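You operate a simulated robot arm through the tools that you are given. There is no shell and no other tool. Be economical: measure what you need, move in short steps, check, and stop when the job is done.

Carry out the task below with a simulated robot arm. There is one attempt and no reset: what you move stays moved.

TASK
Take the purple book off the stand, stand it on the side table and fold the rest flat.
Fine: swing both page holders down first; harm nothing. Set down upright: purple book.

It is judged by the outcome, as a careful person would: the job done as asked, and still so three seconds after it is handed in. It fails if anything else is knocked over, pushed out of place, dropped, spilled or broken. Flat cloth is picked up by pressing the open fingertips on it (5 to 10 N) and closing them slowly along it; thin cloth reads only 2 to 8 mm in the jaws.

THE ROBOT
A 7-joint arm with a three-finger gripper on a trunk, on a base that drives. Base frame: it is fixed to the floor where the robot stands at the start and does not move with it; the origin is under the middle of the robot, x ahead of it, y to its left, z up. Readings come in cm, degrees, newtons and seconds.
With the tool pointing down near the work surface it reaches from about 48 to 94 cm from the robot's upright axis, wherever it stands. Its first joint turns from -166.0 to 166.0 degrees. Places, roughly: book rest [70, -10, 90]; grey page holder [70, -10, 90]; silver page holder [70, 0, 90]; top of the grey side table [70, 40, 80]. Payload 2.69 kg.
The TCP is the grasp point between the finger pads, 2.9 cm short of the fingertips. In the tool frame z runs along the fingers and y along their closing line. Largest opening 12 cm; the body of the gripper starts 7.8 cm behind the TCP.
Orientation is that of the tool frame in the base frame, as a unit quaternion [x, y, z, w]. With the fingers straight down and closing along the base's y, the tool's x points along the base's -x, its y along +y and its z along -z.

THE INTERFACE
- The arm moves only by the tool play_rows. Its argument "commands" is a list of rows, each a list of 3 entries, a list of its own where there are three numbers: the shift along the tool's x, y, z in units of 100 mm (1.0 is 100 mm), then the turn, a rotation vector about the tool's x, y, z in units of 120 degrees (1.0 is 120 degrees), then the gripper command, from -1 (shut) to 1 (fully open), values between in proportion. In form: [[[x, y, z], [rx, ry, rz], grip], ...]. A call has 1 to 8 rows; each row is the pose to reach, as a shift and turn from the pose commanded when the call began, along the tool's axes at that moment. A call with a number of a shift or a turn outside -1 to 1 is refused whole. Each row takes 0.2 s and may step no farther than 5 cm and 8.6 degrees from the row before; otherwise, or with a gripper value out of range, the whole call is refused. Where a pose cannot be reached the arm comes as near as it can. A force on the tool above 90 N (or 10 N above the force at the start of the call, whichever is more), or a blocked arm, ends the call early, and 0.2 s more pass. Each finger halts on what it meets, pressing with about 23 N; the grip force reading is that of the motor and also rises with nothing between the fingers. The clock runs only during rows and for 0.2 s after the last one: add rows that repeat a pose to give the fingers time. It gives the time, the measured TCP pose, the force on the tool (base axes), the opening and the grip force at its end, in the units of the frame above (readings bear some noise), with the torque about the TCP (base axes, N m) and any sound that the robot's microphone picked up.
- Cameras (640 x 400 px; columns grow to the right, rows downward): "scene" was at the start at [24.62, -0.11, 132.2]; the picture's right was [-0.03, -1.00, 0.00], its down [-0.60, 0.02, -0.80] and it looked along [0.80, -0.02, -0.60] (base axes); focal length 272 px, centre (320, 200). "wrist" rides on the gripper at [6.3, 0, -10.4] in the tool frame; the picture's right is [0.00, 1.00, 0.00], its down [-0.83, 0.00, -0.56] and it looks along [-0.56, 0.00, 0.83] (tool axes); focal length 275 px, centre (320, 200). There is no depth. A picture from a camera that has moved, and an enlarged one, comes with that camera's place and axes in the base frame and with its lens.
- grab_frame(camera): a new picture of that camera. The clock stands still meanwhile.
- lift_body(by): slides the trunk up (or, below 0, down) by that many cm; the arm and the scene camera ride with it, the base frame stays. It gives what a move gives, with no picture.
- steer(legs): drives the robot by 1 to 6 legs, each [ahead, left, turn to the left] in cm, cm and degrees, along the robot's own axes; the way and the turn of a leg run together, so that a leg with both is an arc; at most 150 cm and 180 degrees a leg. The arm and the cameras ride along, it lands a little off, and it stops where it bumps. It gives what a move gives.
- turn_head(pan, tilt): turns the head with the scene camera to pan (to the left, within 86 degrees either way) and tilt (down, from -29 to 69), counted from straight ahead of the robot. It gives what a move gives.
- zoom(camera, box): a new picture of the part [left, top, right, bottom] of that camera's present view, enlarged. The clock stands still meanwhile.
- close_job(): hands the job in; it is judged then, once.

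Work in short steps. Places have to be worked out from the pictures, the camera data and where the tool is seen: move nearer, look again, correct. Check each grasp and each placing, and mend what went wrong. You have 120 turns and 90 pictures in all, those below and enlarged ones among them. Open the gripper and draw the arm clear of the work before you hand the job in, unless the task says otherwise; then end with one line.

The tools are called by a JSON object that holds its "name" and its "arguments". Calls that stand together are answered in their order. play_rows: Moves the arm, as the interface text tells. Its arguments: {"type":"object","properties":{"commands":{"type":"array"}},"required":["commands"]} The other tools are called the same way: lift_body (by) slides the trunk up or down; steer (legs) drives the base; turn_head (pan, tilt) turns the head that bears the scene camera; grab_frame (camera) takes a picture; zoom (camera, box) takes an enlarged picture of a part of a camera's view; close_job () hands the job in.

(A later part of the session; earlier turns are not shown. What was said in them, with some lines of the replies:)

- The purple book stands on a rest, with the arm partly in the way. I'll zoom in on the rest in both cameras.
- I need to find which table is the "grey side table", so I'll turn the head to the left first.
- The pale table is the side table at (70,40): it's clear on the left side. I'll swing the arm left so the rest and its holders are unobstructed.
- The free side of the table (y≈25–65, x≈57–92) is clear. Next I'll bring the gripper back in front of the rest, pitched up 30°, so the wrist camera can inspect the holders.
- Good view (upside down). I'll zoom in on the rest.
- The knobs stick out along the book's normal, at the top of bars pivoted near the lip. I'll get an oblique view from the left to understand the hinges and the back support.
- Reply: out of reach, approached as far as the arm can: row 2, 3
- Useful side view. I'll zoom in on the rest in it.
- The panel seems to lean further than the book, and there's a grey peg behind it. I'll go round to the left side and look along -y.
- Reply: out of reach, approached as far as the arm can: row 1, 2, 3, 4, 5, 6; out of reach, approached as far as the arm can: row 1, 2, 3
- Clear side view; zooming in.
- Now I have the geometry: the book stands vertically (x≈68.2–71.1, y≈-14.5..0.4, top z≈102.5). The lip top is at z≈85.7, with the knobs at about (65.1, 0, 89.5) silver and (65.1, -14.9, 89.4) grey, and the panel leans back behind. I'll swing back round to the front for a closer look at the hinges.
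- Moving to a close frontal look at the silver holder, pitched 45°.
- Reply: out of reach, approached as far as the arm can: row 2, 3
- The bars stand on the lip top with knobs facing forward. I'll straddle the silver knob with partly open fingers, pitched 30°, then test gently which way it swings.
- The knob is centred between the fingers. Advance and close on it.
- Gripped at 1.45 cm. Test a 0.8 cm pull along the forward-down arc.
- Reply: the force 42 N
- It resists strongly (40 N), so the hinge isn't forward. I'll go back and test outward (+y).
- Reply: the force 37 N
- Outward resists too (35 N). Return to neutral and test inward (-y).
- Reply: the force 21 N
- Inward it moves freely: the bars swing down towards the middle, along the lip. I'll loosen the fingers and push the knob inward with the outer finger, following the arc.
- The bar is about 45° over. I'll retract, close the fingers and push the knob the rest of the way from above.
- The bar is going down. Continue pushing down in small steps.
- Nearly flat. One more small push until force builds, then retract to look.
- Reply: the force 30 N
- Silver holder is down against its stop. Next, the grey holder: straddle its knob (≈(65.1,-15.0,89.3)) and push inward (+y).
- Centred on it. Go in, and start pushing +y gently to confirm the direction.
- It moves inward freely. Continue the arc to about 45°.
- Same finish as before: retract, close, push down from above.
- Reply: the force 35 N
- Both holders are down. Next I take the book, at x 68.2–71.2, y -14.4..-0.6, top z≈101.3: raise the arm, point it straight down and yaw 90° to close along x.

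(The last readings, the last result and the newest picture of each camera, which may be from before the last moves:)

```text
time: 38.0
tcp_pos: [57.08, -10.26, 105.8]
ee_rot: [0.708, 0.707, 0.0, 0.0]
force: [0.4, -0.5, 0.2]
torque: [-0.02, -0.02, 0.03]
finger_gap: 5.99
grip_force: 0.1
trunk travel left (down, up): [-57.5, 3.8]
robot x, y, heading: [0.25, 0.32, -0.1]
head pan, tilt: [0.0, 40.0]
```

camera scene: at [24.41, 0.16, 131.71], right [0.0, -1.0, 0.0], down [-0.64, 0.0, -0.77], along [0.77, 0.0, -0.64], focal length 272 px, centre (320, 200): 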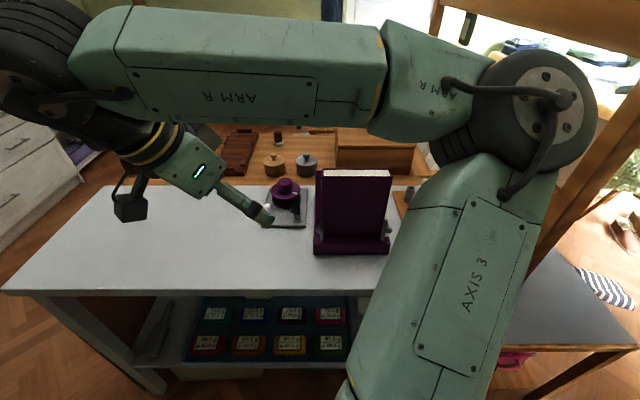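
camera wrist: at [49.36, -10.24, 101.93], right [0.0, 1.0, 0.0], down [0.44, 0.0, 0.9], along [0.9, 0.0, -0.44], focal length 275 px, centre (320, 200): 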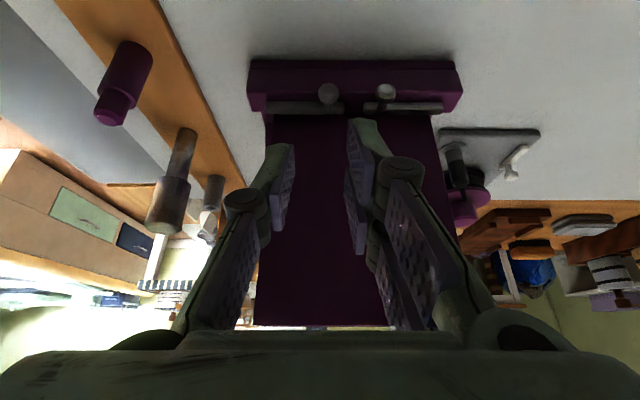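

Moving above the book at a safe height.

{"name": "play_rows", "arguments": {"commands": [[[0.1, 0.1, -0.35], [0, 0, 0], 0], [[0.2, 0.5, -0.4], [0, 0, 0], 0], [[0.275, 0.9, -0.4], [0, 0, 0], 0], [[0.275, 1, -0.4], [0, 0, 0], 0]]}}

{"name": "play_rows", "arguments": {"commands": [[[0, 0.26, 0], [0, 0, 0], 0], [[0, 0.26, 0], [0, 0, 0], 0]]}}

{"name": "grab_frame", "arguments": {"camera": "wrist"}}

{"name": "grab_frame", "arguments": {"camera": "scene"}}

```text
time: 39.0
tcp_pos: [67.29, -7.51, 109.82]
ee_rot: [0.708, 0.707, 0.0, 0.001]
force: [-0.5, 0.5, 0.0]
torque: [-0.02, 0.0, -0.01]
finger_gap: 6.0
grip_force: 0.1
trunk travel left (down, up): [-57.5, 3.8]
robot x, y, heading: [-0.27, 0.02, -0.2]
head pan, tilt: [0.0, 40.0]
```

```text
time: 39.6
tcp_pos: [69.74, -7.54, 109.84]
ee_rot: [0.707, 0.707, 0.0, 0.0]
force: [-0.5, 0.1, -0.1]
torque: [0.01, 0.01, 0.02]
finger_gap: 5.99
grip_force: 0.1
trunk travel left (down, up): [-57.5, 3.8]
robot x, y, heading: [0.09, 0.05, 0.0]
head pan, tilt: [0.0, 40.0]
```

```text
56 pictures are left
camera wrist: at [69.85, -1.16, 120.41], right [1.0, 0.0, 0.0], down [0.0, -0.83, 0.56], along [0.0, -0.56, -0.83], focal length 275 px, centre (320, 200)
```

wrist: 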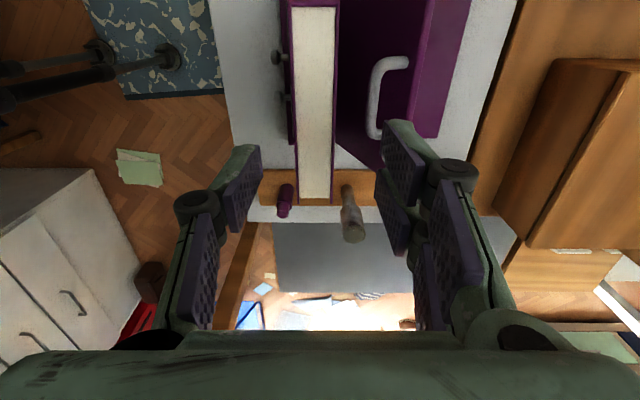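

```text
55 pictures are left
camera scene: at [24.4, 0.16, 131.71], right [0.0, -1.0, 0.0], down [-0.64, 0.0, -0.77], along [0.77, 0.0, -0.64], focal length 272 px, centre (320, 200)
```

scene: 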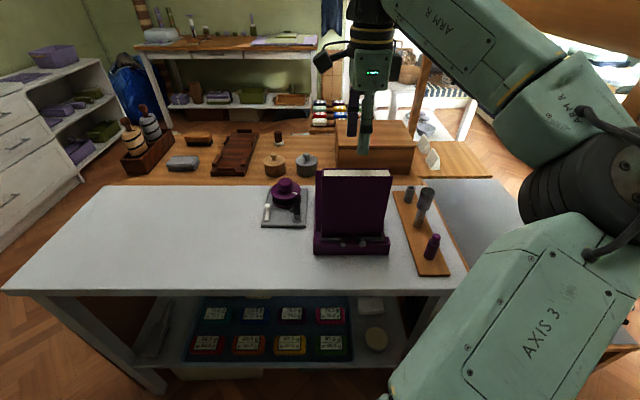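

Alignment is good (book x 68.2–70.9 at the top, and there's a handle on the panel behind). Descend around the book top.

{"name": "play_rows", "arguments": {"commands": [[[0, -0.02, 0.3], [0, 0, 0], 0], [[0, -0.02, 0.6], [0, 0, 0], 0], [[0, -0.02, 0.9], [0, 0, 0], 0], [[0, -0.02, 0.9], [0, 0, 0], 0]]}}

{"name": "grab_frame", "arguments": {"camera": "wrist"}}

```text
time: 40.6
tcp_pos: [69.49, -7.41, 100.79]
ee_rot: [0.707, 0.707, 0.0, 0.0]
force: [-0.7, 0.8, 1.1]
torque: [0.02, 0.04, -0.02]
finger_gap: 5.99
grip_force: 0.1
trunk travel left (down, up): [-57.5, 3.8]
robot x, y, heading: [0.22, -0.23, 0.0]
head pan, tilt: [0.0, 40.0]
```

```text
54 pictures are left
camera wrist: at [69.59, -1.18, 111.39], right [1.0, 0.01, 0.0], down [0.0, -0.83, 0.56], along [0.0, -0.56, -0.83], focal length 275 px, centre (320, 200)
```

wrist: 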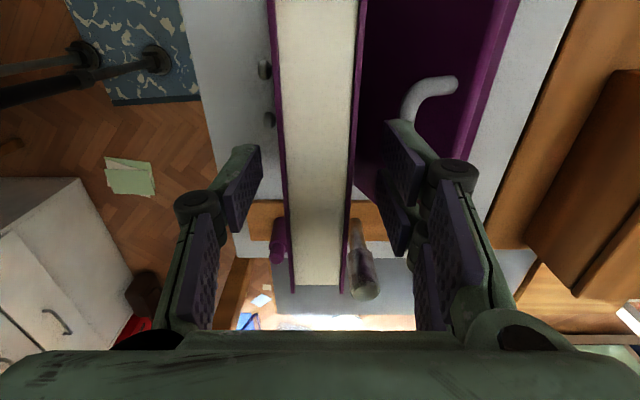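

The panel's handle starts near x≈74.5, z≈93, so I'll narrow the opening to ~4.8 and descend only to z≈98.3, then close.

{"name": "play_rows", "arguments": {"commands": [[[0, 0, 0], [0, 0, 0], -0.2], [[0, 0.01, 0.1], [0, 0, 0], -0.2], [[0, 0.01, 0.25], [0, 0, 0], -0.2], [[0, 0.01, 0.25], [0, 0, 0], -0.5], [[0, 0.01, 0.25], [0, 0, 0], -0.8], [[0, 0.01, 0.25], [0, 0, 0], -1], [[0, 0.01, 0.25], [0, 0, 0], -1]]}}

{"name": "grab_frame", "arguments": {"camera": "wrist"}}

```text
time: 42.2
tcp_pos: [69.62, -7.52, 98.29]
ee_rot: [0.707, 0.707, 0.0, 0.0]
force: [-1.1, 0.8, 0.8]
torque: [0.04, 0.11, 0.02]
finger_gap: 3.02
grip_force: 22.7
trunk travel left (down, up): [-57.5, 3.8]
robot x, y, heading: [0.02, 0.09, -0.1]
head pan, tilt: [0.0, 40.0]
```

```text
53 pictures are left
camera wrist: at [69.66, -1.17, 108.92], right [1.0, 0.01, 0.0], down [0.0, -0.83, 0.56], along [0.0, -0.56, -0.83], focal length 275 px, centre (320, 200)
```

wrist: 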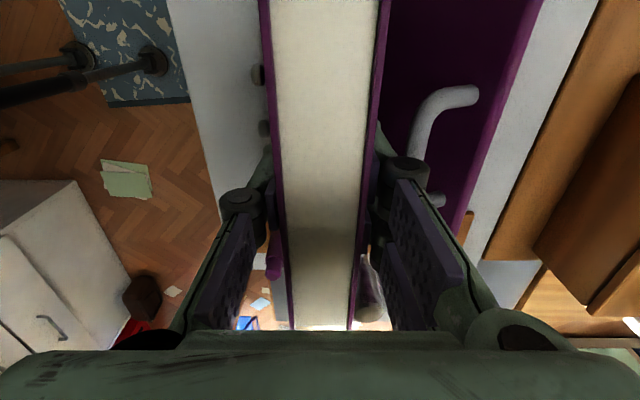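

Gripped (3.02 cm). Lift slowly and check the weight.

{"name": "play_rows", "arguments": {"commands": [[[0, 0, -0.08], [0, 0, 0], -1], [[0, 0, -0.16], [0, 0, 0], -1], [[0, 0, -0.24], [0, 0, 0], -1], [[0, 0, -0.32], [0, 0, 0], -1], [[0, 0, -0.32], [0, 0, 0], -1]]}}

{"name": "grab_frame", "arguments": {"camera": "scene"}}

```text
time: 43.4
tcp_pos: [69.56, -7.59, 101.54]
ee_rot: [0.707, 0.708, -0.001, 0.0]
force: [0.2, 0.1, -5.1]
torque: [0.01, 0.0, -0.04]
finger_gap: 2.98
grip_force: 23.5
trunk travel left (down, up): [-57.5, 3.8]
robot x, y, heading: [0.18, -0.32, 0.2]
head pan, tilt: [0.0, 40.0]
```

```text
52 pictures are left
camera scene: at [24.45, 0.16, 131.7], right [0.0, -1.0, 0.0], down [-0.64, 0.0, -0.77], along [0.77, 0.0, -0.64], focal length 272 px, centre (320, 200)
```

scene: 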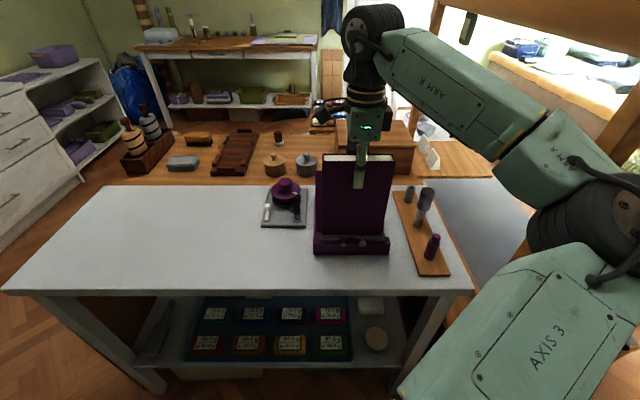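

Lifted cleanly (~0.5 kg). Raise further, then carry it to the left, over the low spool device (top z≈88).

{"name": "play_rows", "arguments": {"commands": [[[0, 0, -0.25], [0, 0, 0], -1], [[0, 0, -0.5], [0, 0, 0], -1], [[0, 0, -0.75], [0, 0, 0], -1], [[0, 0, -0.95], [0, 0, 0], -1], [[0.1, 0, -0.95], [0, 0, 0], -1], [[0.4, 0, -0.95], [0, 0, 0], -1], [[0.7, 0, -0.95], [0, 0, 0], -1], [[1, 0, -0.95], [0, 0, 0], -1]]}}

{"name": "play_rows", "arguments": {"commands": [[[0.15, 0, 0], [0, 0, 0], -1], [[0.4, 0, 0], [0, 0, 0], -1], [[0.7, 0, 0], [0, 0, 0], -1], [[1, 0, 0], [0, 0, 0], -1]]}}

{"name": "play_rows", "arguments": {"commands": [[[0.25, 0, 0], [0, 0, 0], -1], [[0.5, 0, 0], [0, 0, 0], -1], [[0.75, 0, 0], [0, 0, 0], -1], [[1, 0, 0], [0, 0, 0], -1]]}}

```text
time: 45.2
tcp_pos: [69.49, 2.52, 111.07]
ee_rot: [0.707, 0.707, 0.0, 0.0]
force: [0.1, -0.1, -5.1]
torque: [-0.02, 0.02, -0.03]
finger_gap: 3.0
grip_force: 22.5
trunk travel left (down, up): [-57.5, 3.8]
robot x, y, heading: [0.07, -0.37, -0.1]
head pan, tilt: [0.0, 40.0]
```

```text
time: 46.2
tcp_pos: [69.46, 12.5, 110.86]
ee_rot: [0.707, 0.707, -0.001, 0.0]
force: [-0.5, 0.1, -5.7]
torque: [-0.01, -0.02, -0.02]
finger_gap: 2.99
grip_force: 22.9
trunk travel left (down, up): [-57.5, 3.8]
robot x, y, heading: [-0.04, -0.2, -0.0]
head pan, tilt: [0.0, 40.0]
```

```text
time: 47.2
tcp_pos: [69.54, 22.59, 110.91]
ee_rot: [0.707, 0.707, 0.0, 0.0]
force: [0.4, 1.1, -5.4]
torque: [-0.01, 0.02, 0.05]
finger_gap: 2.95
grip_force: 23.5
trunk travel left (down, up): [-57.5, 3.8]
robot x, y, heading: [-0.11, -0.13, -0.3]
head pan, tilt: [0.0, 40.0]
```

Continue left to y≈38, then look at the book and the spot.

{"name": "play_rows", "arguments": {"commands": [[[0.25, 0, 0], [0, 0, 0], -1], [[0.5, 0, 0], [0, 0, 0], -1], [[0.75, 0, 0], [0, 0, 0], -1], [[1, 0, 0], [0, 0, 0], -1]]}}

{"name": "play_rows", "arguments": {"commands": [[[0.25, 0, 0], [0, 0, 0], -1], [[0.5, 0, 0], [0, 0, 0], -1]]}}

{"name": "turn_head", "arguments": {"pan": 15, "tilt": 40}}

{"name": "grab_frame", "arguments": {"camera": "scene"}}

```text
time: 48.2
tcp_pos: [69.61, 32.46, 110.98]
ee_rot: [0.707, 0.707, -0.001, 0.001]
force: [-0.4, 1.1, -4.9]
torque: [-0.03, 0.02, -0.03]
finger_gap: 3.0
grip_force: 23.0
trunk travel left (down, up): [-57.5, 3.8]
robot x, y, heading: [-0.03, 0.18, 0.1]
head pan, tilt: [0.0, 40.0]
```

```text
time: 48.8
tcp_pos: [69.64, 37.59, 110.94]
ee_rot: [0.708, 0.707, 0.0, 0.0]
force: [-0.1, -0.7, -4.9]
torque: [-0.01, -0.02, -0.03]
finger_gap: 2.96
grip_force: 23.5
trunk travel left (down, up): [-57.5, 3.8]
robot x, y, heading: [-0.01, 0.18, -0.1]
head pan, tilt: [0.0, 40.0]
```

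```text
time: 49.5
tcp_pos: [69.59, 37.48, 111.0]
ee_rot: [0.707, 0.707, 0.001, 0.001]
force: [0.0, -0.6, -5.1]
torque: [0.0, 0.0, 0.03]
finger_gap: 3.0
grip_force: 23.0
trunk travel left (down, up): [-57.5, 3.8]
robot x, y, heading: [-0.27, -0.14, -0.3]
head pan, tilt: [15.0, 40.0]
```

```text
51 pictures are left
camera scene: at [24.16, 2.38, 131.7], right [0.26, -0.97, 0.0], down [-0.62, -0.17, -0.77], along [0.74, 0.2, -0.64], focal length 272 px, centre (320, 200)
```

scene: 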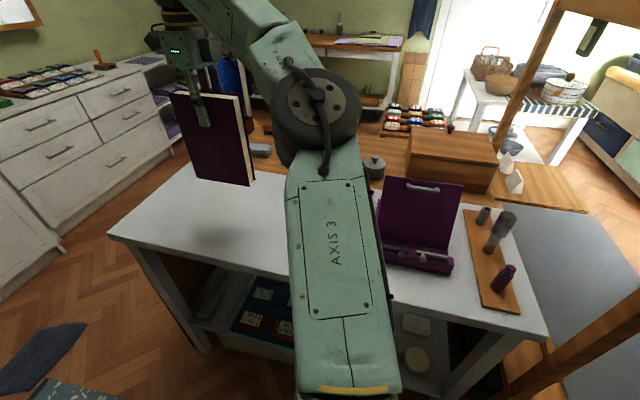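

The spot below is clear. Lower the book towards the table.

{"name": "play_rows", "arguments": {"commands": [[[0, 0, 0.25], [0, 0, 0], -1], [[0, 0, 0.5], [0, 0, 0], -1], [[0, 0, 0.75], [0, 0, 0], -1], [[0, 0, 0.95], [0, 0, 0], -1]]}}

{"name": "grab_frame", "arguments": {"camera": "scene"}}

```text
time: 50.5
tcp_pos: [69.68, 37.49, 101.38]
ee_rot: [0.707, 0.707, 0.0, 0.0]
force: [0.1, 0.3, -4.8]
torque: [-0.01, 0.02, 0.06]
finger_gap: 2.96
grip_force: 22.9
trunk travel left (down, up): [-57.5, 3.8]
robot x, y, heading: [-0.1, -0.2, 0.0]
head pan, tilt: [15.0, 40.0]
```

```text
50 pictures are left
camera scene: at [24.18, 2.39, 131.7], right [0.26, -0.97, 0.0], down [-0.62, -0.17, -0.77], along [0.74, 0.2, -0.64], focal length 272 px, centre (320, 200)
```

scene: 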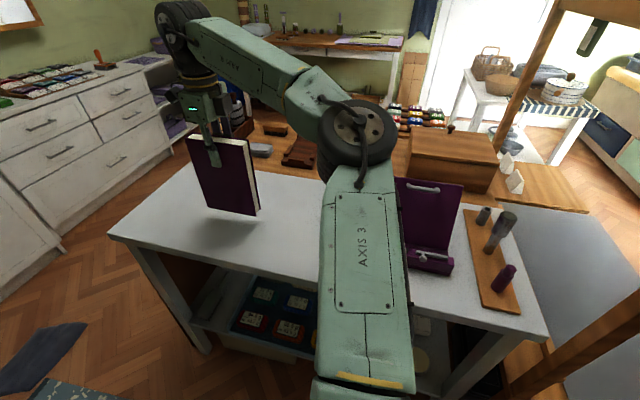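

Close to the table; continue slowly.

{"name": "play_rows", "arguments": {"commands": [[[0, 0, 0.08], [0, 0, 0], -1], [[0, 0, 0.16], [0, 0, 0], -1], [[0, 0, 0.24], [0, 0, 0], -1], [[0, 0, 0.32], [0, 0, 0], -1]]}}

{"name": "play_rows", "arguments": {"commands": [[[0, 0, 0.03], [0, 0, 0], -1], [[0, 0, 0.06], [0, 0, 0], -1]]}}

```text
time: 51.5
tcp_pos: [69.66, 37.53, 98.25]
ee_rot: [0.707, 0.707, 0.0, 0.0]
force: [-0.7, 0.2, -5.3]
torque: [0.0, -0.02, 0.04]
finger_gap: 2.99
grip_force: 22.5
trunk travel left (down, up): [-57.5, 3.8]
robot x, y, heading: [-0.29, 0.3, 0.1]
head pan, tilt: [15.0, 40.0]
```

```text
time: 52.1
tcp_pos: [69.49, 37.57, 97.6]
ee_rot: [0.707, 0.707, 0.0, 0.0]
force: [-0.6, 0.3, -5.3]
torque: [-0.04, 0.03, 0.0]
finger_gap: 2.98
grip_force: 23.1
trunk travel left (down, up): [-57.5, 3.8]
robot x, y, heading: [-0.12, -0.08, 0.1]
head pan, tilt: [15.0, 40.0]
```

{"name": "zoom", "arguments": {"camera": "scene", "box": [170, 120, 290, 240]}}

{"name": "play_rows", "arguments": {"commands": [[[0, 0, 0.02], [0, 0, 0], -1], [[0, 0, 0.04], [0, 0, 0], -1]]}}

```text
3.33 times, centred on (230, 180) of scene
camera zoom: at [24.16, 2.38, 131.7], right [0.26, -0.97, 0.0], down [-0.62, -0.17, -0.77], along [0.74, 0.2, -0.64], focal length 908 px, centre (620, 267)
```

zoom: 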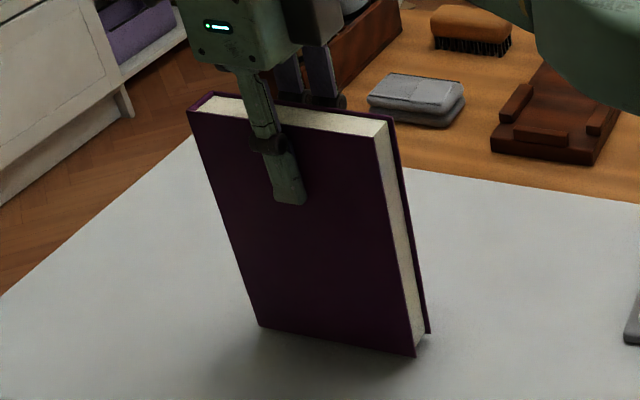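

```text
time: 52.7
tcp_pos: [69.58, 37.56, 97.29]
ee_rot: [0.707, 0.708, 0.001, 0.0]
force: [0.2, -0.7, -5.6]
torque: [-0.01, 0.0, -0.03]
finger_gap: 2.98
grip_force: 22.8
trunk travel left (down, up): [-57.5, 3.8]
robot x, y, heading: [0.12, -0.26, 0.0]
head pan, tilt: [15.0, 40.0]
```

Still hanging (−5.6 N); a few more small steps.

{"name": "play_rows", "arguments": {"commands": [[[0, 0, 0.02], [0, 0, 0], -1], [[0, 0, 0.04], [0, 0, 0], -1]]}}

{"name": "play_rows", "arguments": {"commands": [[[0, 0, 0.02], [0, 0, 0], -1], [[0, 0, 0.03], [0, 0, 0], -1]]}}

```text
time: 53.3
tcp_pos: [69.63, 37.32, 97.24]
ee_rot: [0.707, 0.707, 0.002, 0.001]
force: [-0.3, 0.2, 6.9]
torque: [-0.48, -0.14, -0.01]
finger_gap: 2.98
grip_force: 23.0
trunk travel left (down, up): [-57.5, 3.8]
robot x, y, heading: [0.22, 0.1, -0.0]
head pan, tilt: [15.0, 40.0]
```

```text
time: 53.9
tcp_pos: [69.43, 37.56, 96.84]
ee_rot: [0.707, 0.707, 0.003, 0.0]
force: [-2.7, 0.5, 21.8]
torque: [0.09, 0.11, -0.06]
finger_gap: 2.99
grip_force: 23.0
trunk travel left (down, up): [-57.5, 3.8]
robot x, y, heading: [0.32, -0.16, -0.2]
head pan, tilt: [15.0, 40.0]
```

The book is on the table. Ease the pressure off, then open.

{"name": "play_rows", "arguments": {"commands": [[[0, 0, -0.03], [0, 0, 0], -1], [[0, 0, -0.03], [0, 0, 0], -0.45], [[0, 0, -0.03], [0, 0, 0], -0.35], [[0, 0, -0.03], [0, 0, 0], -0.2], [[0, 0, -0.03], [0, 0, 0], -0.1]]}}

{"name": "zoom", "arguments": {"camera": "scene", "box": [170, 120, 290, 240]}}

{"name": "grab_frame", "arguments": {"camera": "wrist"}}

```text
time: 55.1
tcp_pos: [69.66, 37.5, 96.94]
ee_rot: [0.707, 0.707, -0.001, 0.0]
force: [0.1, -0.3, -0.7]
torque: [-0.01, 0.0, 0.02]
finger_gap: 5.41
grip_force: 0.1
trunk travel left (down, up): [-57.5, 3.8]
robot x, y, heading: [-0.13, -0.16, 0.0]
head pan, tilt: [15.0, 40.0]
```

```text
3.33 times, centred on (230, 180) of scene
camera zoom: at [24.12, 2.36, 131.71], right [0.26, -0.97, 0.0], down [-0.62, -0.17, -0.77], along [0.74, 0.2, -0.64], focal length 908 px, centre (620, 267)
```

zoom: 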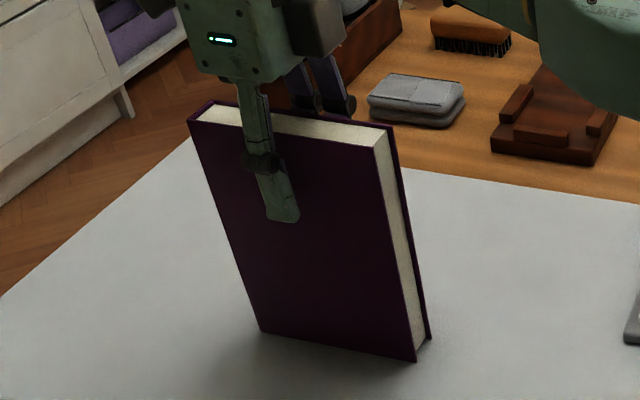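

```text
47 pictures are left
camera wrist: at [69.65, 43.8, 107.51], right [1.0, 0.0, 0.0], down [0.0, -0.83, 0.56], along [0.0, -0.56, -0.83], focal length 275 px, centre (320, 200)
```

wrist: 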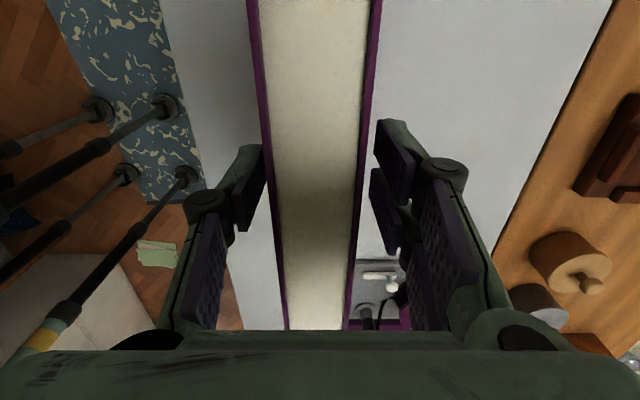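

The book stands upright on its own. Withdraw straight up.

{"name": "play_rows", "arguments": {"commands": [[[0, 0, -0.1], [0, 0, 0], -0.1], [[0, 0, -0.4], [0, 0, 0], -0.1], [[0, 0, -0.8], [0, 0, 0], -0.1], [[0, 0, -1], [0, 0, 0], -0.1]]}}

{"name": "play_rows", "arguments": {"commands": [[[0, 0, -0.3], [0, 0, 0], -0.1], [[-0.4, 0, -0.4], [0, 0, 0], -0.1], [[-0.8, 0, -0.4], [0, 0, 0], -0.1], [[-1, 0, -0.4], [0, 0, 0], -0.1]]}}

{"name": "play_rows", "arguments": {"commands": [[[-0.4, 0, 0], [0, 0, 0], 0], [[-0.8, 0, 0], [0, 0, 0], 0], [[-1, 0, 0], [0, 0, 0], 0]]}}

{"name": "turn_head", "arguments": {"pan": 0, "tilt": 40}}

{"name": "grab_frame", "arguments": {"camera": "scene"}}

{"name": "grab_frame", "arguments": {"camera": "wrist"}}

```text
time: 56.1
tcp_pos: [69.62, 37.46, 106.95]
ee_rot: [0.707, 0.707, 0.001, 0.0]
force: [-0.6, -0.4, -0.4]
torque: [-0.03, -0.01, -0.02]
finger_gap: 5.41
grip_force: 0.1
trunk travel left (down, up): [-57.5, 3.8]
robot x, y, heading: [0.0, 0.07, -0.1]
head pan, tilt: [15.0, 40.0]
```

```text
time: 57.1
tcp_pos: [69.45, 27.43, 110.96]
ee_rot: [0.707, 0.707, -0.001, 0.0]
force: [0.8, 0.3, -0.1]
torque: [-0.01, -0.02, 0.02]
finger_gap: 5.4
grip_force: 0.0
trunk travel left (down, up): [-57.5, 3.8]
robot x, y, heading: [0.11, -0.12, -0.1]
head pan, tilt: [15.0, 40.0]
```

```text
time: 57.9
tcp_pos: [69.5, 17.48, 111.07]
ee_rot: [0.706, 0.708, 0.0, -0.001]
force: [-0.1, 0.1, 0.0]
torque: [-0.01, 0.0, 0.01]
finger_gap: 5.97
grip_force: 0.2
trunk travel left (down, up): [-57.5, 3.8]
robot x, y, heading: [0.23, -0.3, -0.0]
head pan, tilt: [15.0, 40.0]
```

```text
time: 58.7
tcp_pos: [69.53, 17.48, 111.0]
ee_rot: [0.707, 0.707, 0.0, 0.001]
force: [1.4, 0.7, 0.2]
torque: [0.01, -0.01, 0.0]
finger_gap: 5.99
grip_force: 0.0
trunk travel left (down, up): [-57.5, 3.8]
robot x, y, heading: [0.43, 0.09, 0.0]
head pan, tilt: [0.0, 40.0]
```

```text
46 pictures are left
camera scene: at [24.41, 0.17, 131.71], right [0.0, -1.0, 0.0], down [-0.64, 0.0, -0.77], along [0.77, 0.0, -0.64], focal length 272 px, centre (320, 200)
```

scene: 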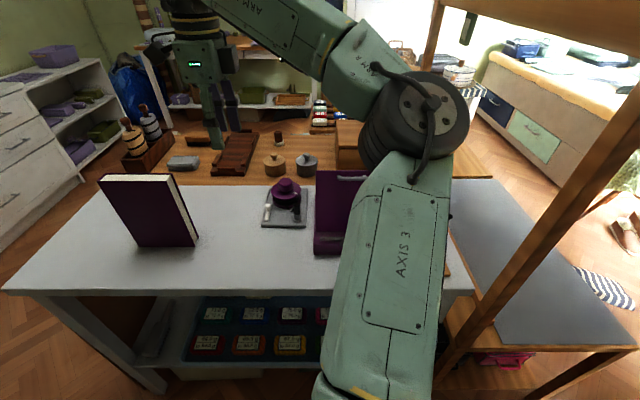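

```text
45 pictures are left
camera wrist: at [69.68, 23.84, 121.56], right [1.0, 0.0, 0.0], down [0.0, -0.83, 0.56], along [0.0, -0.56, -0.83], focal length 275 px, centre (320, 200)
```

wrist: 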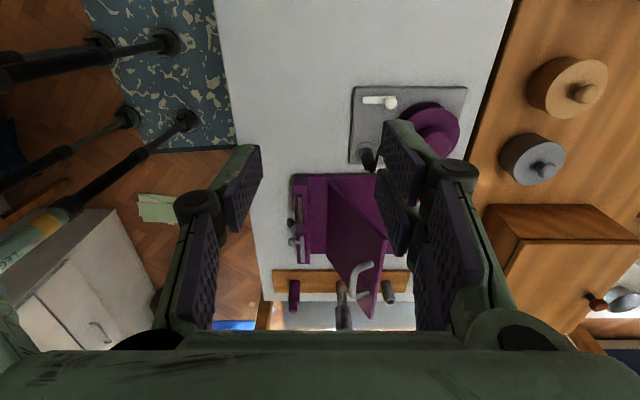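

Book is standing. Zoom on the empty rest to see how it folds.

{"name": "zoom", "arguments": {"camera": "wrist", "box": [264, 160, 424, 335]}}

```text
2.29 times, centred on (344, 248) of wrist
camera zoom: at [69.68, 23.84, 121.56], right [1.0, 0.0, 0.0], down [0.0, -0.83, 0.56], along [0.0, -0.56, -0.83], focal length 629 px, centre (265, 91)
```

zoom: 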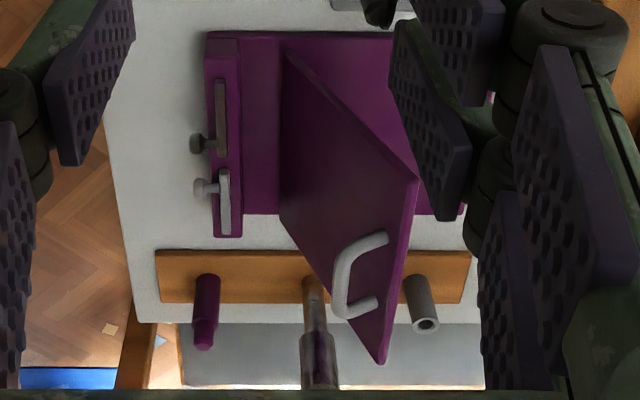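

I'll get a lower view from the left behind the panel to check for a prop or latch.

{"name": "play_rows", "arguments": {"commands": [[[0.05, 0.3, 0.2], [0, -0.06, 0], 0], [[0.1, 0.6, 0.5], [0, -0.12, 0], 0], [[0.2, 0.9, 0.8], [0, -0.18, 0], 0], [[0.25, 1, 1], [0, -0.25, 0], 0]]}}

{"name": "grab_frame", "arguments": {"camera": "wrist"}}

```text
time: 59.7
tcp_pos: [79.61, 20.08, 100.94]
ee_rot: [0.683, 0.683, -0.183, 0.184]
force: [-0.6, -1.3, -0.7]
torque: [-0.03, -0.02, -0.01]
finger_gap: 6.01
grip_force: 0.1
trunk travel left (down, up): [-57.5, 3.8]
robot x, y, heading: [-0.2, -0.02, -0.2]
head pan, tilt: [0.0, 40.0]
```

```text
43 pictures are left
camera wrist: at [79.66, 30.71, 106.96], right [1.0, 0.0, 0.0], down [0.0, -0.44, 0.9], along [0.0, -0.9, -0.44], focal length 275 px, centre (320, 200)
```

wrist: 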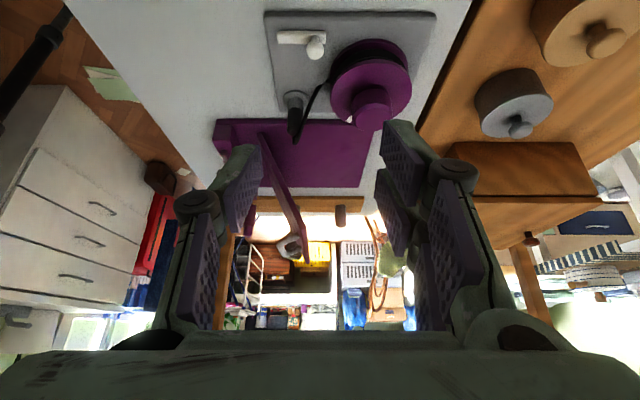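

{"name": "zoom", "arguments": {"camera": "wrist", "box": [200, 100, 400, 275]}}

```text
2.29 times, centred on (300, 188) of wrist
camera zoom: at [79.66, 30.71, 106.96], right [1.0, 0.0, 0.0], down [0.0, -0.44, 0.9], along [0.0, -0.9, -0.44], focal length 629 px, centre (366, 229)
```

zoom: 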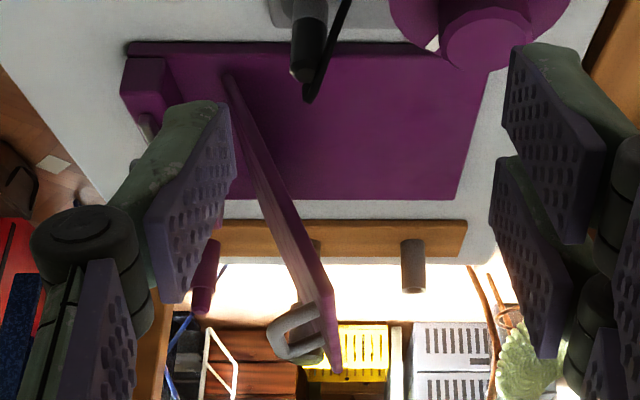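

No prop: it's a thin panel hinged at ≈(71.5, z 82.6), leaning 65°, that folds back onto the base plate (which runs to x≈87). I'll close the fingers and come round in front of the panel at y≈-2, clear of its handle.

{"name": "play_rows", "arguments": {"commands": [[[-0.24, -0.13, 0.05], [0, 0.06, 0], -0.5], [[-0.48, -0.26, 0.1], [0, 0.12, 0], -1], [[-0.72, -0.4, 0.16], [0, 0.18, 0], -1], [[-0.97, -0.53, 0.215], [0, 0.25, 0], -1]]}}

{"name": "play_rows", "arguments": {"commands": [[[-0.4, 0, 0], [0, 0, 0], -1], [[-0.8, 0, 0], [0, 0, 0], -1], [[-1, 0, 0], [0, 0, 0], -1]]}}

{"name": "grab_frame", "arguments": {"camera": "wrist"}}

```text
time: 60.7
tcp_pos: [74.21, 10.54, 103.77]
ee_rot: [0.707, 0.707, 0.0, -0.001]
force: [-0.2, -0.5, -0.1]
torque: [0.02, -0.04, 0.0]
finger_gap: 0.0
grip_force: 10.9
trunk travel left (down, up): [-57.5, 3.8]
robot x, y, heading: [0.22, -0.06, -0.0]
head pan, tilt: [0.0, 40.0]
```

```text
time: 61.5
tcp_pos: [74.35, 0.36, 103.81]
ee_rot: [0.707, 0.707, 0.0, 0.001]
force: [-0.7, 0.0, 0.3]
torque: [0.0, 0.02, 0.02]
finger_gap: 0.0
grip_force: 22.8
trunk travel left (down, up): [-57.5, 3.8]
robot x, y, heading: [0.44, -0.09, 0.0]
head pan, tilt: [0.0, 40.0]
```

```text
41 pictures are left
camera wrist: at [74.37, 6.85, 114.46], right [1.0, 0.01, 0.0], down [0.0, -0.83, 0.56], along [0.0, -0.56, -0.83], focal length 275 px, centre (320, 200)
```

wrist: 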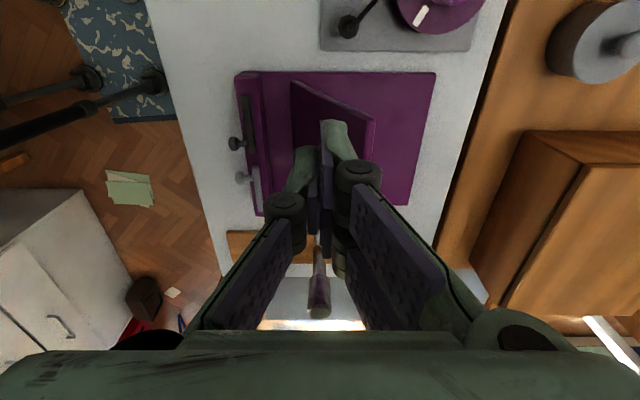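

Shift to y≈-2 and descend in front of the panel.

{"name": "play_rows", "arguments": {"commands": [[[-0.24, 0, 0], [0, 0, 0], -1], [[-0.24, 0, 0.3], [0, 0, 0], -1], [[-0.24, 0, 0.63], [0, 0, 0], -1], [[-0.24, 0, 0.63], [0, 0, 0], -1]]}}

{"name": "grab_frame", "arguments": {"camera": "wrist"}}

```text
time: 62.5
tcp_pos: [74.23, -1.83, 97.57]
ee_rot: [0.706, 0.708, 0.001, 0.0]
force: [0.9, 9.3, 4.5]
torque: [0.05, -0.05, 0.1]
finger_gap: 0.0
grip_force: 22.7
trunk travel left (down, up): [-57.5, 3.8]
robot x, y, heading: [0.26, 0.11, -0.1]
head pan, tilt: [0.0, 40.0]
```

```text
40 pictures are left
camera wrist: at [74.29, 4.62, 108.16], right [1.0, 0.01, 0.0], down [0.0, -0.83, 0.56], along [0.01, -0.55, -0.83], focal length 275 px, centre (320, 200)
```

wrist: 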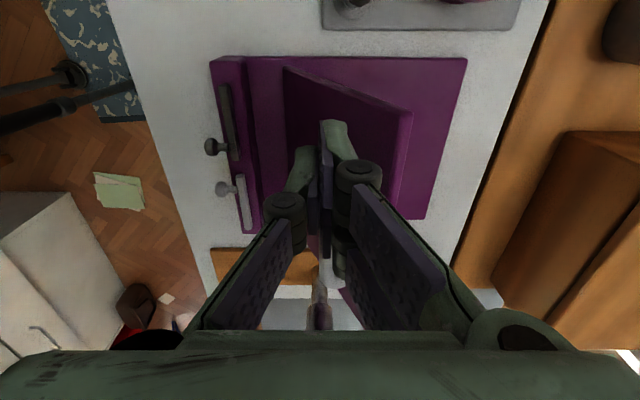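

A 9 N lateral force: the finger touches the end of the handle. I'll go back up and shift 1.2 cm towards +y.

{"name": "play_rows", "arguments": {"commands": [[[0.03, 0, -0.05], [0, 0, 0], -1], [[0.12, 0, -0.1], [0, 0, 0], -1], [[0.12, 0, 0], [0, 0, 0], -1], [[0.12, 0, 0.02], [0, 0, 0], -1]]}}

{"name": "grab_frame", "arguments": {"camera": "scene"}}

```text
time: 63.5
tcp_pos: [74.37, -0.7, 97.41]
ee_rot: [0.707, 0.708, 0.001, 0.0]
force: [-0.2, 0.0, 0.6]
torque: [-0.02, 0.01, -0.04]
finger_gap: 0.0
grip_force: 23.2
trunk travel left (down, up): [-57.5, 3.8]
robot x, y, heading: [-0.03, -0.4, -0.4]
head pan, tilt: [0.0, 40.0]
```

```text
39 pictures are left
camera scene: at [24.41, 0.16, 131.71], right [0.0, -1.0, 0.0], down [-0.64, 0.0, -0.77], along [0.77, 0.0, -0.64], focal length 272 px, centre (320, 200)
```

scene: 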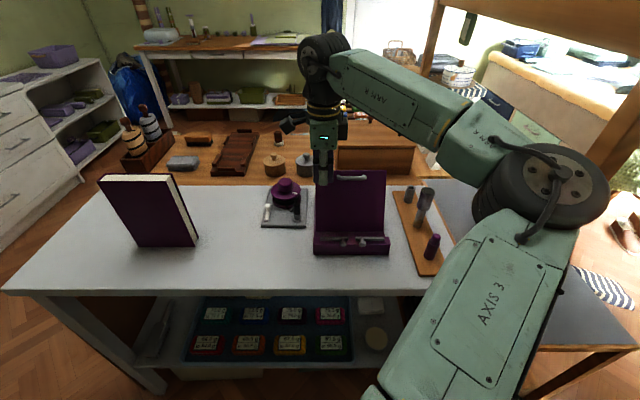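

Clear now. Begin pushing the panel back along its arc.

{"name": "play_rows", "arguments": {"commands": [[[0, 0.12, 0.05], [0, 0, 0], -1], [[0, 0.24, 0.11], [0, 0, 0], -1], [[0, 0.33, 0.17], [0, 0, 0], -1], [[0, 0.41, 0.23], [0, 0, 0], -1]]}}

{"name": "grab_frame", "arguments": {"camera": "wrist"}}

```text
time: 64.5
tcp_pos: [78.41, -0.59, 95.05]
ee_rot: [0.706, 0.708, 0.0, 0.001]
force: [0.0, 0.0, 0.1]
torque: [0.01, 0.03, -0.04]
finger_gap: 0.0
grip_force: 23.2
trunk travel left (down, up): [-57.5, 3.8]
robot x, y, heading: [0.02, 0.56, -0.2]
head pan, tilt: [0.0, 40.0]
```

```text
38 pictures are left
camera wrist: at [78.45, 5.7, 105.71], right [1.0, 0.01, 0.0], down [0.0, -0.83, 0.56], along [0.0, -0.56, -0.83], focal length 275 px, centre (320, 200)
```

wrist: 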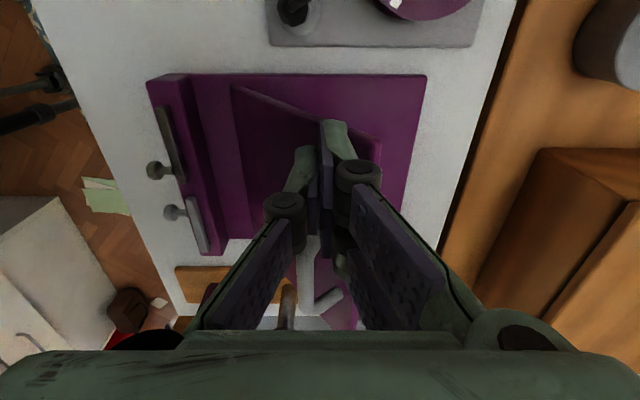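

It moves freely (~50° now). Continue down to ~10°.

{"name": "play_rows", "arguments": {"commands": [[[0, 0.09, 0.07], [0, 0, 0], -1], [[0, 0.165, 0.155], [0, 0, 0], -1], [[0, 0.23, 0.24], [0, 0, 0], -1], [[0, 0.285, 0.325], [0, 0, 0], -1], [[0, 0.335, 0.42], [0, 0, 0], -1], [[0, 0.38, 0.525], [0, 0, 0], -1], [[0, 0.41, 0.63], [0, 0, 0], -1]]}}

{"name": "grab_frame", "arguments": {"camera": "wrist"}}

```text
time: 66.1
tcp_pos: [82.5, -0.72, 88.81]
ee_rot: [0.707, 0.707, 0.001, -0.001]
force: [1.0, 0.4, -0.1]
torque: [0.03, 0.01, 0.02]
finger_gap: 0.0
grip_force: 23.1
trunk travel left (down, up): [-57.5, 3.8]
robot x, y, heading: [-0.03, 0.06, 0.2]
head pan, tilt: [0.0, 40.0]
```

```text
37 pictures are left
camera wrist: at [82.55, 5.67, 99.41], right [1.0, 0.01, 0.0], down [0.0, -0.83, 0.56], along [0.0, -0.56, -0.83], focal length 275 px, centre (320, 200)
```

wrist: 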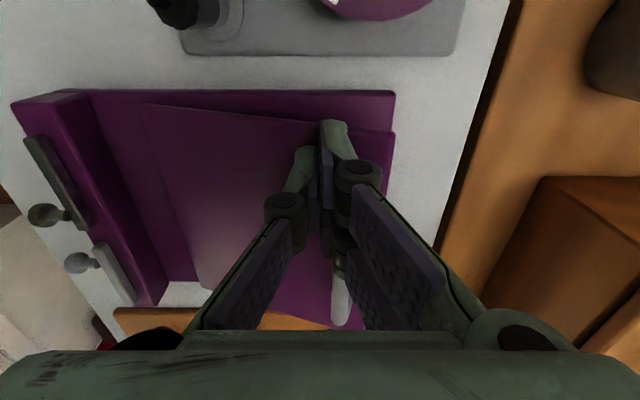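

Nearly flat. Keep pressing down slowly till it seats.

{"name": "play_rows", "arguments": {"commands": [[[0, 0.02, 0.08], [0, 0, 0], -1], [[0, 0.02, 0.16], [0, 0, 0], -1], [[0, 0.02, 0.23], [0, 0, 0], -1], [[0, 0.02, 0.27], [0, 0, 0], -1]]}}

{"name": "play_rows", "arguments": {"commands": [[[0, 0, 0.03], [0, 0, 0], -1], [[0, 0, 0.06], [0, 0, 0], -1]]}}

{"name": "grab_frame", "arguments": {"camera": "wrist"}}

```text
time: 67.1
tcp_pos: [82.61, -0.63, 86.08]
ee_rot: [0.707, 0.707, 0.0, 0.0]
force: [0.4, -0.1, 1.4]
torque: [0.03, 0.01, -0.01]
finger_gap: 0.01
grip_force: 23.1
trunk travel left (down, up): [-57.5, 3.8]
robot x, y, heading: [-0.03, 0.32, -0.0]
head pan, tilt: [0.0, 40.0]
```

```text
time: 67.7
tcp_pos: [82.71, -0.74, 85.5]
ee_rot: [0.707, 0.708, 0.0, -0.001]
force: [0.0, 0.5, 0.9]
torque: [-0.02, -0.02, -0.01]
finger_gap: 0.0
grip_force: 22.8
trunk travel left (down, up): [-57.5, 3.8]
robot x, y, heading: [-0.26, 0.14, 0.1]
head pan, tilt: [0.0, 40.0]
```

```text
36 pictures are left
camera wrist: at [82.75, 5.65, 96.11], right [1.0, 0.0, 0.0], down [0.0, -0.83, 0.56], along [0.0, -0.56, -0.83], focal length 275 px, centre (320, 200)
```

wrist: 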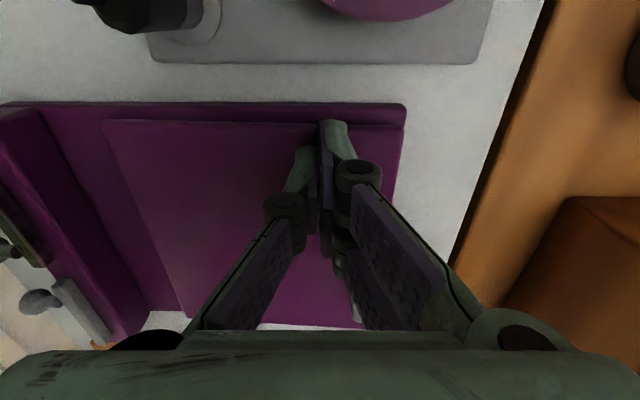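

{"name": "play_rows", "arguments": {"commands": [[[0, 0, 0.03], [0, 0, 0], -1], [[0, 0, 0.06], [0, 0, 0], -1]]}}

{"name": "play_rows", "arguments": {"commands": [[[0, 0, 0.03], [0, 0, 0], -1], [[0, 0, 0.05], [0, 0, 0], -1]]}}

```text
time: 68.3
tcp_pos: [82.69, -0.74, 84.87]
ee_rot: [0.707, 0.707, 0.001, 0.0]
force: [0.0, -0.1, 0.0]
torque: [0.0, -0.01, 0.0]
finger_gap: 0.01
grip_force: 23.2
trunk travel left (down, up): [-57.5, 3.8]
robot x, y, heading: [-0.06, -0.03, -0.1]
head pan, tilt: [0.0, 40.0]
```

```text
time: 68.9
tcp_pos: [82.6, -0.68, 84.67]
ee_rot: [0.707, 0.708, 0.002, 0.003]
force: [0.7, -0.4, 15.0]
torque: [-0.02, 0.01, 0.06]
finger_gap: 0.6
grip_force: 28.3
trunk travel left (down, up): [-57.5, 3.8]
robot x, y, heading: [-0.24, -0.26, 0.1]
head pan, tilt: [0.0, 40.0]
```

It met the stop (15 N). Retract upward and inspect.

{"name": "play_rows", "arguments": {"commands": [[[0, 0, -0.2], [0, 0, 0], -1], [[0, 0, -0.6], [0, 0, 0], -1], [[0.1, 0, -1], [0, 0, 0], -1]]}}

{"name": "play_rows", "arguments": {"commands": [[[0.2, -0.1, -0.4], [0, -0.05, 0], -0.5], [[0.5, -0.2, -0.6], [0, -0.1, 0], 0], [[0.9, -0.3, -0.6], [0, -0.17, 0], 0], [[1, -0.3, -0.6], [0, -0.24, 0], 0]]}}

{"name": "grab_frame", "arguments": {"camera": "wrist"}}

{"name": "grab_frame", "arguments": {"camera": "scene"}}

```text
time: 69.7
tcp_pos: [82.62, 0.35, 94.54]
ee_rot: [0.707, 0.707, 0.0, -0.001]
force: [0.2, -0.9, 0.1]
torque: [-0.04, 0.01, -0.01]
finger_gap: 0.0
grip_force: 28.2
trunk travel left (down, up): [-57.5, 3.8]
robot x, y, heading: [-0.19, 0.31, 0.0]
head pan, tilt: [0.0, 40.0]
```

```text
time: 70.7
tcp_pos: [79.63, 10.39, 100.5]
ee_rot: [0.685, 0.685, -0.175, 0.177]
force: [0.0, 0.6, 0.2]
torque: [0.04, 0.0, 0.05]
finger_gap: 5.98
grip_force: 0.0
trunk travel left (down, up): [-57.5, 3.8]
robot x, y, heading: [0.21, -0.05, -0.0]
head pan, tilt: [0.0, 40.0]
```

```text
35 pictures are left
camera wrist: at [79.7, 21.0, 106.76], right [1.0, 0.0, 0.0], down [0.0, -0.46, 0.89], along [0.0, -0.89, -0.46], focal length 275 px, centre (320, 200)
```

wrist: 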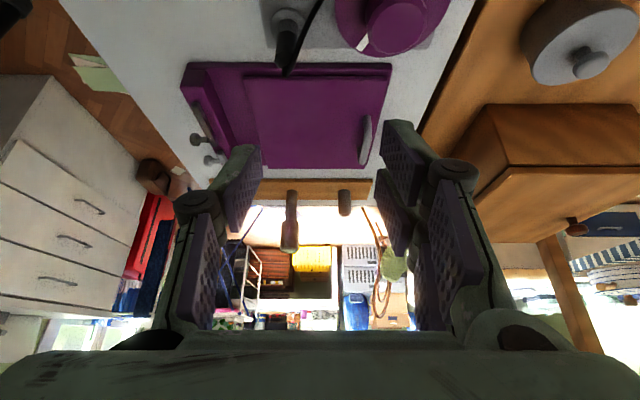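

```text
34 pictures are left
camera scene: at [24.38, 0.2, 131.72], right [0.0, -1.0, 0.0], down [-0.64, 0.0, -0.77], along [0.77, 0.0, -0.64], focal length 272 px, centre (320, 200)
```

scene: 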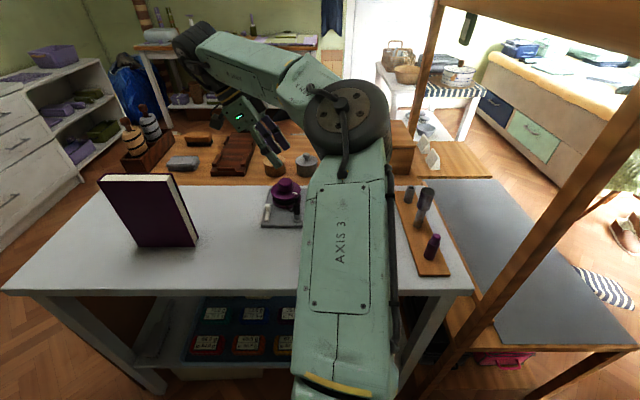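

Folded flat. One zoom to verify the panel and holders.

{"name": "zoom", "arguments": {"camera": "wrist", "box": [170, 50, 410, 200]}}

```text
2.67 times, centred on (290, 125) of wrist
camera zoom: at [79.7, 21.0, 106.76], right [1.0, 0.0, 0.0], down [0.0, -0.46, 0.89], along [0.0, -0.89, -0.46], focal length 734 px, centre (400, 400)
```

zoom: 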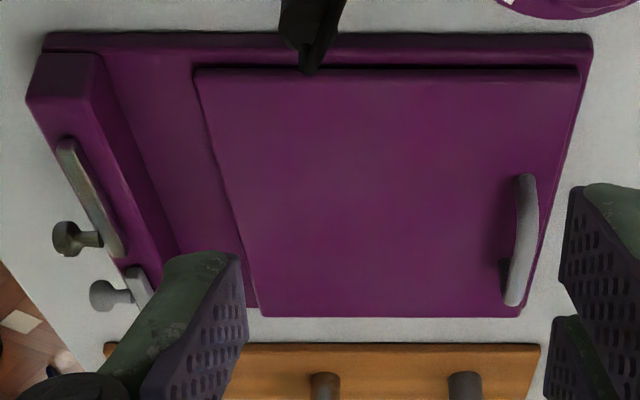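

The panel lies flat and both holders are down; the book stands on the table. Draw the arm clear, back and up.

{"name": "play_rows", "arguments": {"commands": [[[-0.12, -0.1, -0.22], [0, 0.06, 0], 0], [[-0.24, -0.4, -0.44], [0, 0.12, 0], 0], [[-0.24, -0.8, -0.44], [0, 0.18, 0], 0], [[-0.24, -1, -0.44], [0, 0.24, 0], 0]]}}

{"name": "play_rows", "arguments": {"commands": [[[-0.1, -0.4, 0], [0, 0, 0], 0], [[-0.2, -0.8, 0], [0, 0, 0], 0], [[-0.2, -1, 0], [0, 0, 0], 0]]}}

{"name": "grab_frame", "arguments": {"camera": "scene"}}

{"name": "grab_frame", "arguments": {"camera": "wrist"}}

```text
time: 71.7
tcp_pos: [69.63, 10.34, 105.56]
ee_rot: [0.707, 0.708, 0.001, 0.001]
force: [0.4, 0.8, 0.7]
torque: [0.01, 0.02, 0.0]
finger_gap: 6.01
grip_force: 0.1
trunk travel left (down, up): [-57.5, 3.8]
robot x, y, heading: [0.15, 0.06, -0.0]
head pan, tilt: [0.0, 40.0]
```

```text
time: 72.5
tcp_pos: [59.58, 8.24, 105.48]
ee_rot: [0.706, 0.708, 0.0, 0.0]
force: [0.2, 0.2, 0.0]
torque: [-0.01, -0.04, -0.04]
finger_gap: 5.98
grip_force: 0.0
trunk travel left (down, up): [-57.5, 3.8]
robot x, y, heading: [-0.06, 0.11, 0.0]
head pan, tilt: [0.0, 40.0]
```

```text
32 pictures are left
camera scene: at [24.4, 0.16, 131.71], right [0.0, -1.0, 0.0], down [-0.64, 0.0, -0.77], along [0.77, 0.0, -0.64], focal length 272 px, centre (320, 200)
```

scene: 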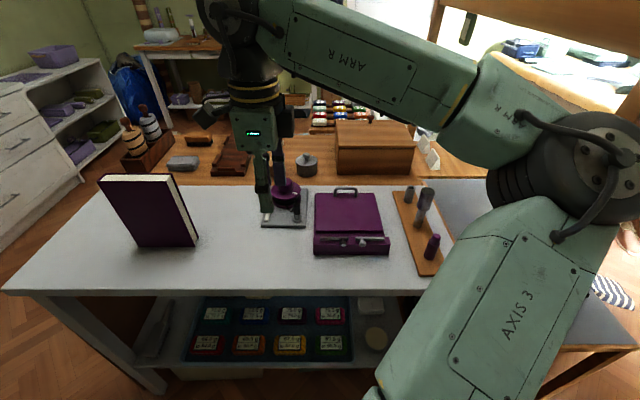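

```text
31 pictures are left
camera wrist: at [59.67, 14.65, 116.06], right [1.0, 0.0, 0.0], down [0.0, -0.83, 0.56], along [0.0, -0.56, -0.83], focal length 275 px, centre (320, 200)
```

wrist: 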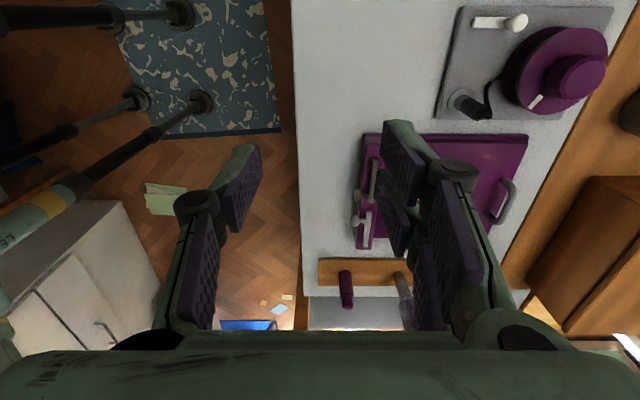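

A last zoom on the rest and the holders before handing in.

{"name": "zoom", "arguments": {"camera": "scene", "box": [300, 175, 404, 265]}}

```text
4.44 times, centred on (352, 220) of scene
camera zoom: at [24.4, 0.16, 131.71], right [0.0, -1.0, 0.0], down [-0.64, 0.0, -0.77], along [0.77, 0.0, -0.64], focal length 1211 px, centre (178, 111)
```

zoom: 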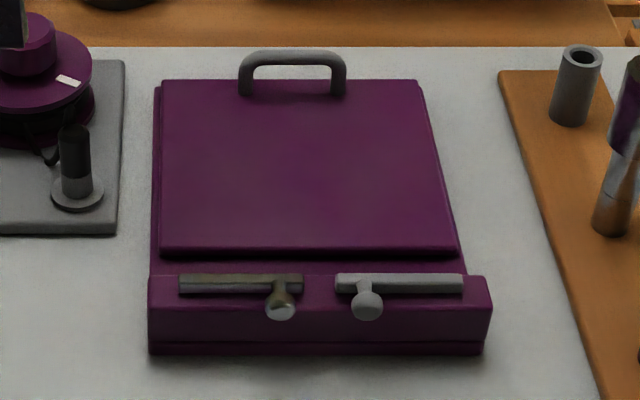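

Everything is in place: holders flat, panel folded, book upright. Handing in.

{"name": "close_job", "arguments": {}}

```text
The job is handed in.
```

The purple book is standing upright on the side table; both page holders are swung down and the rest is folded flat, and nothing else looked moved in the last pictures.
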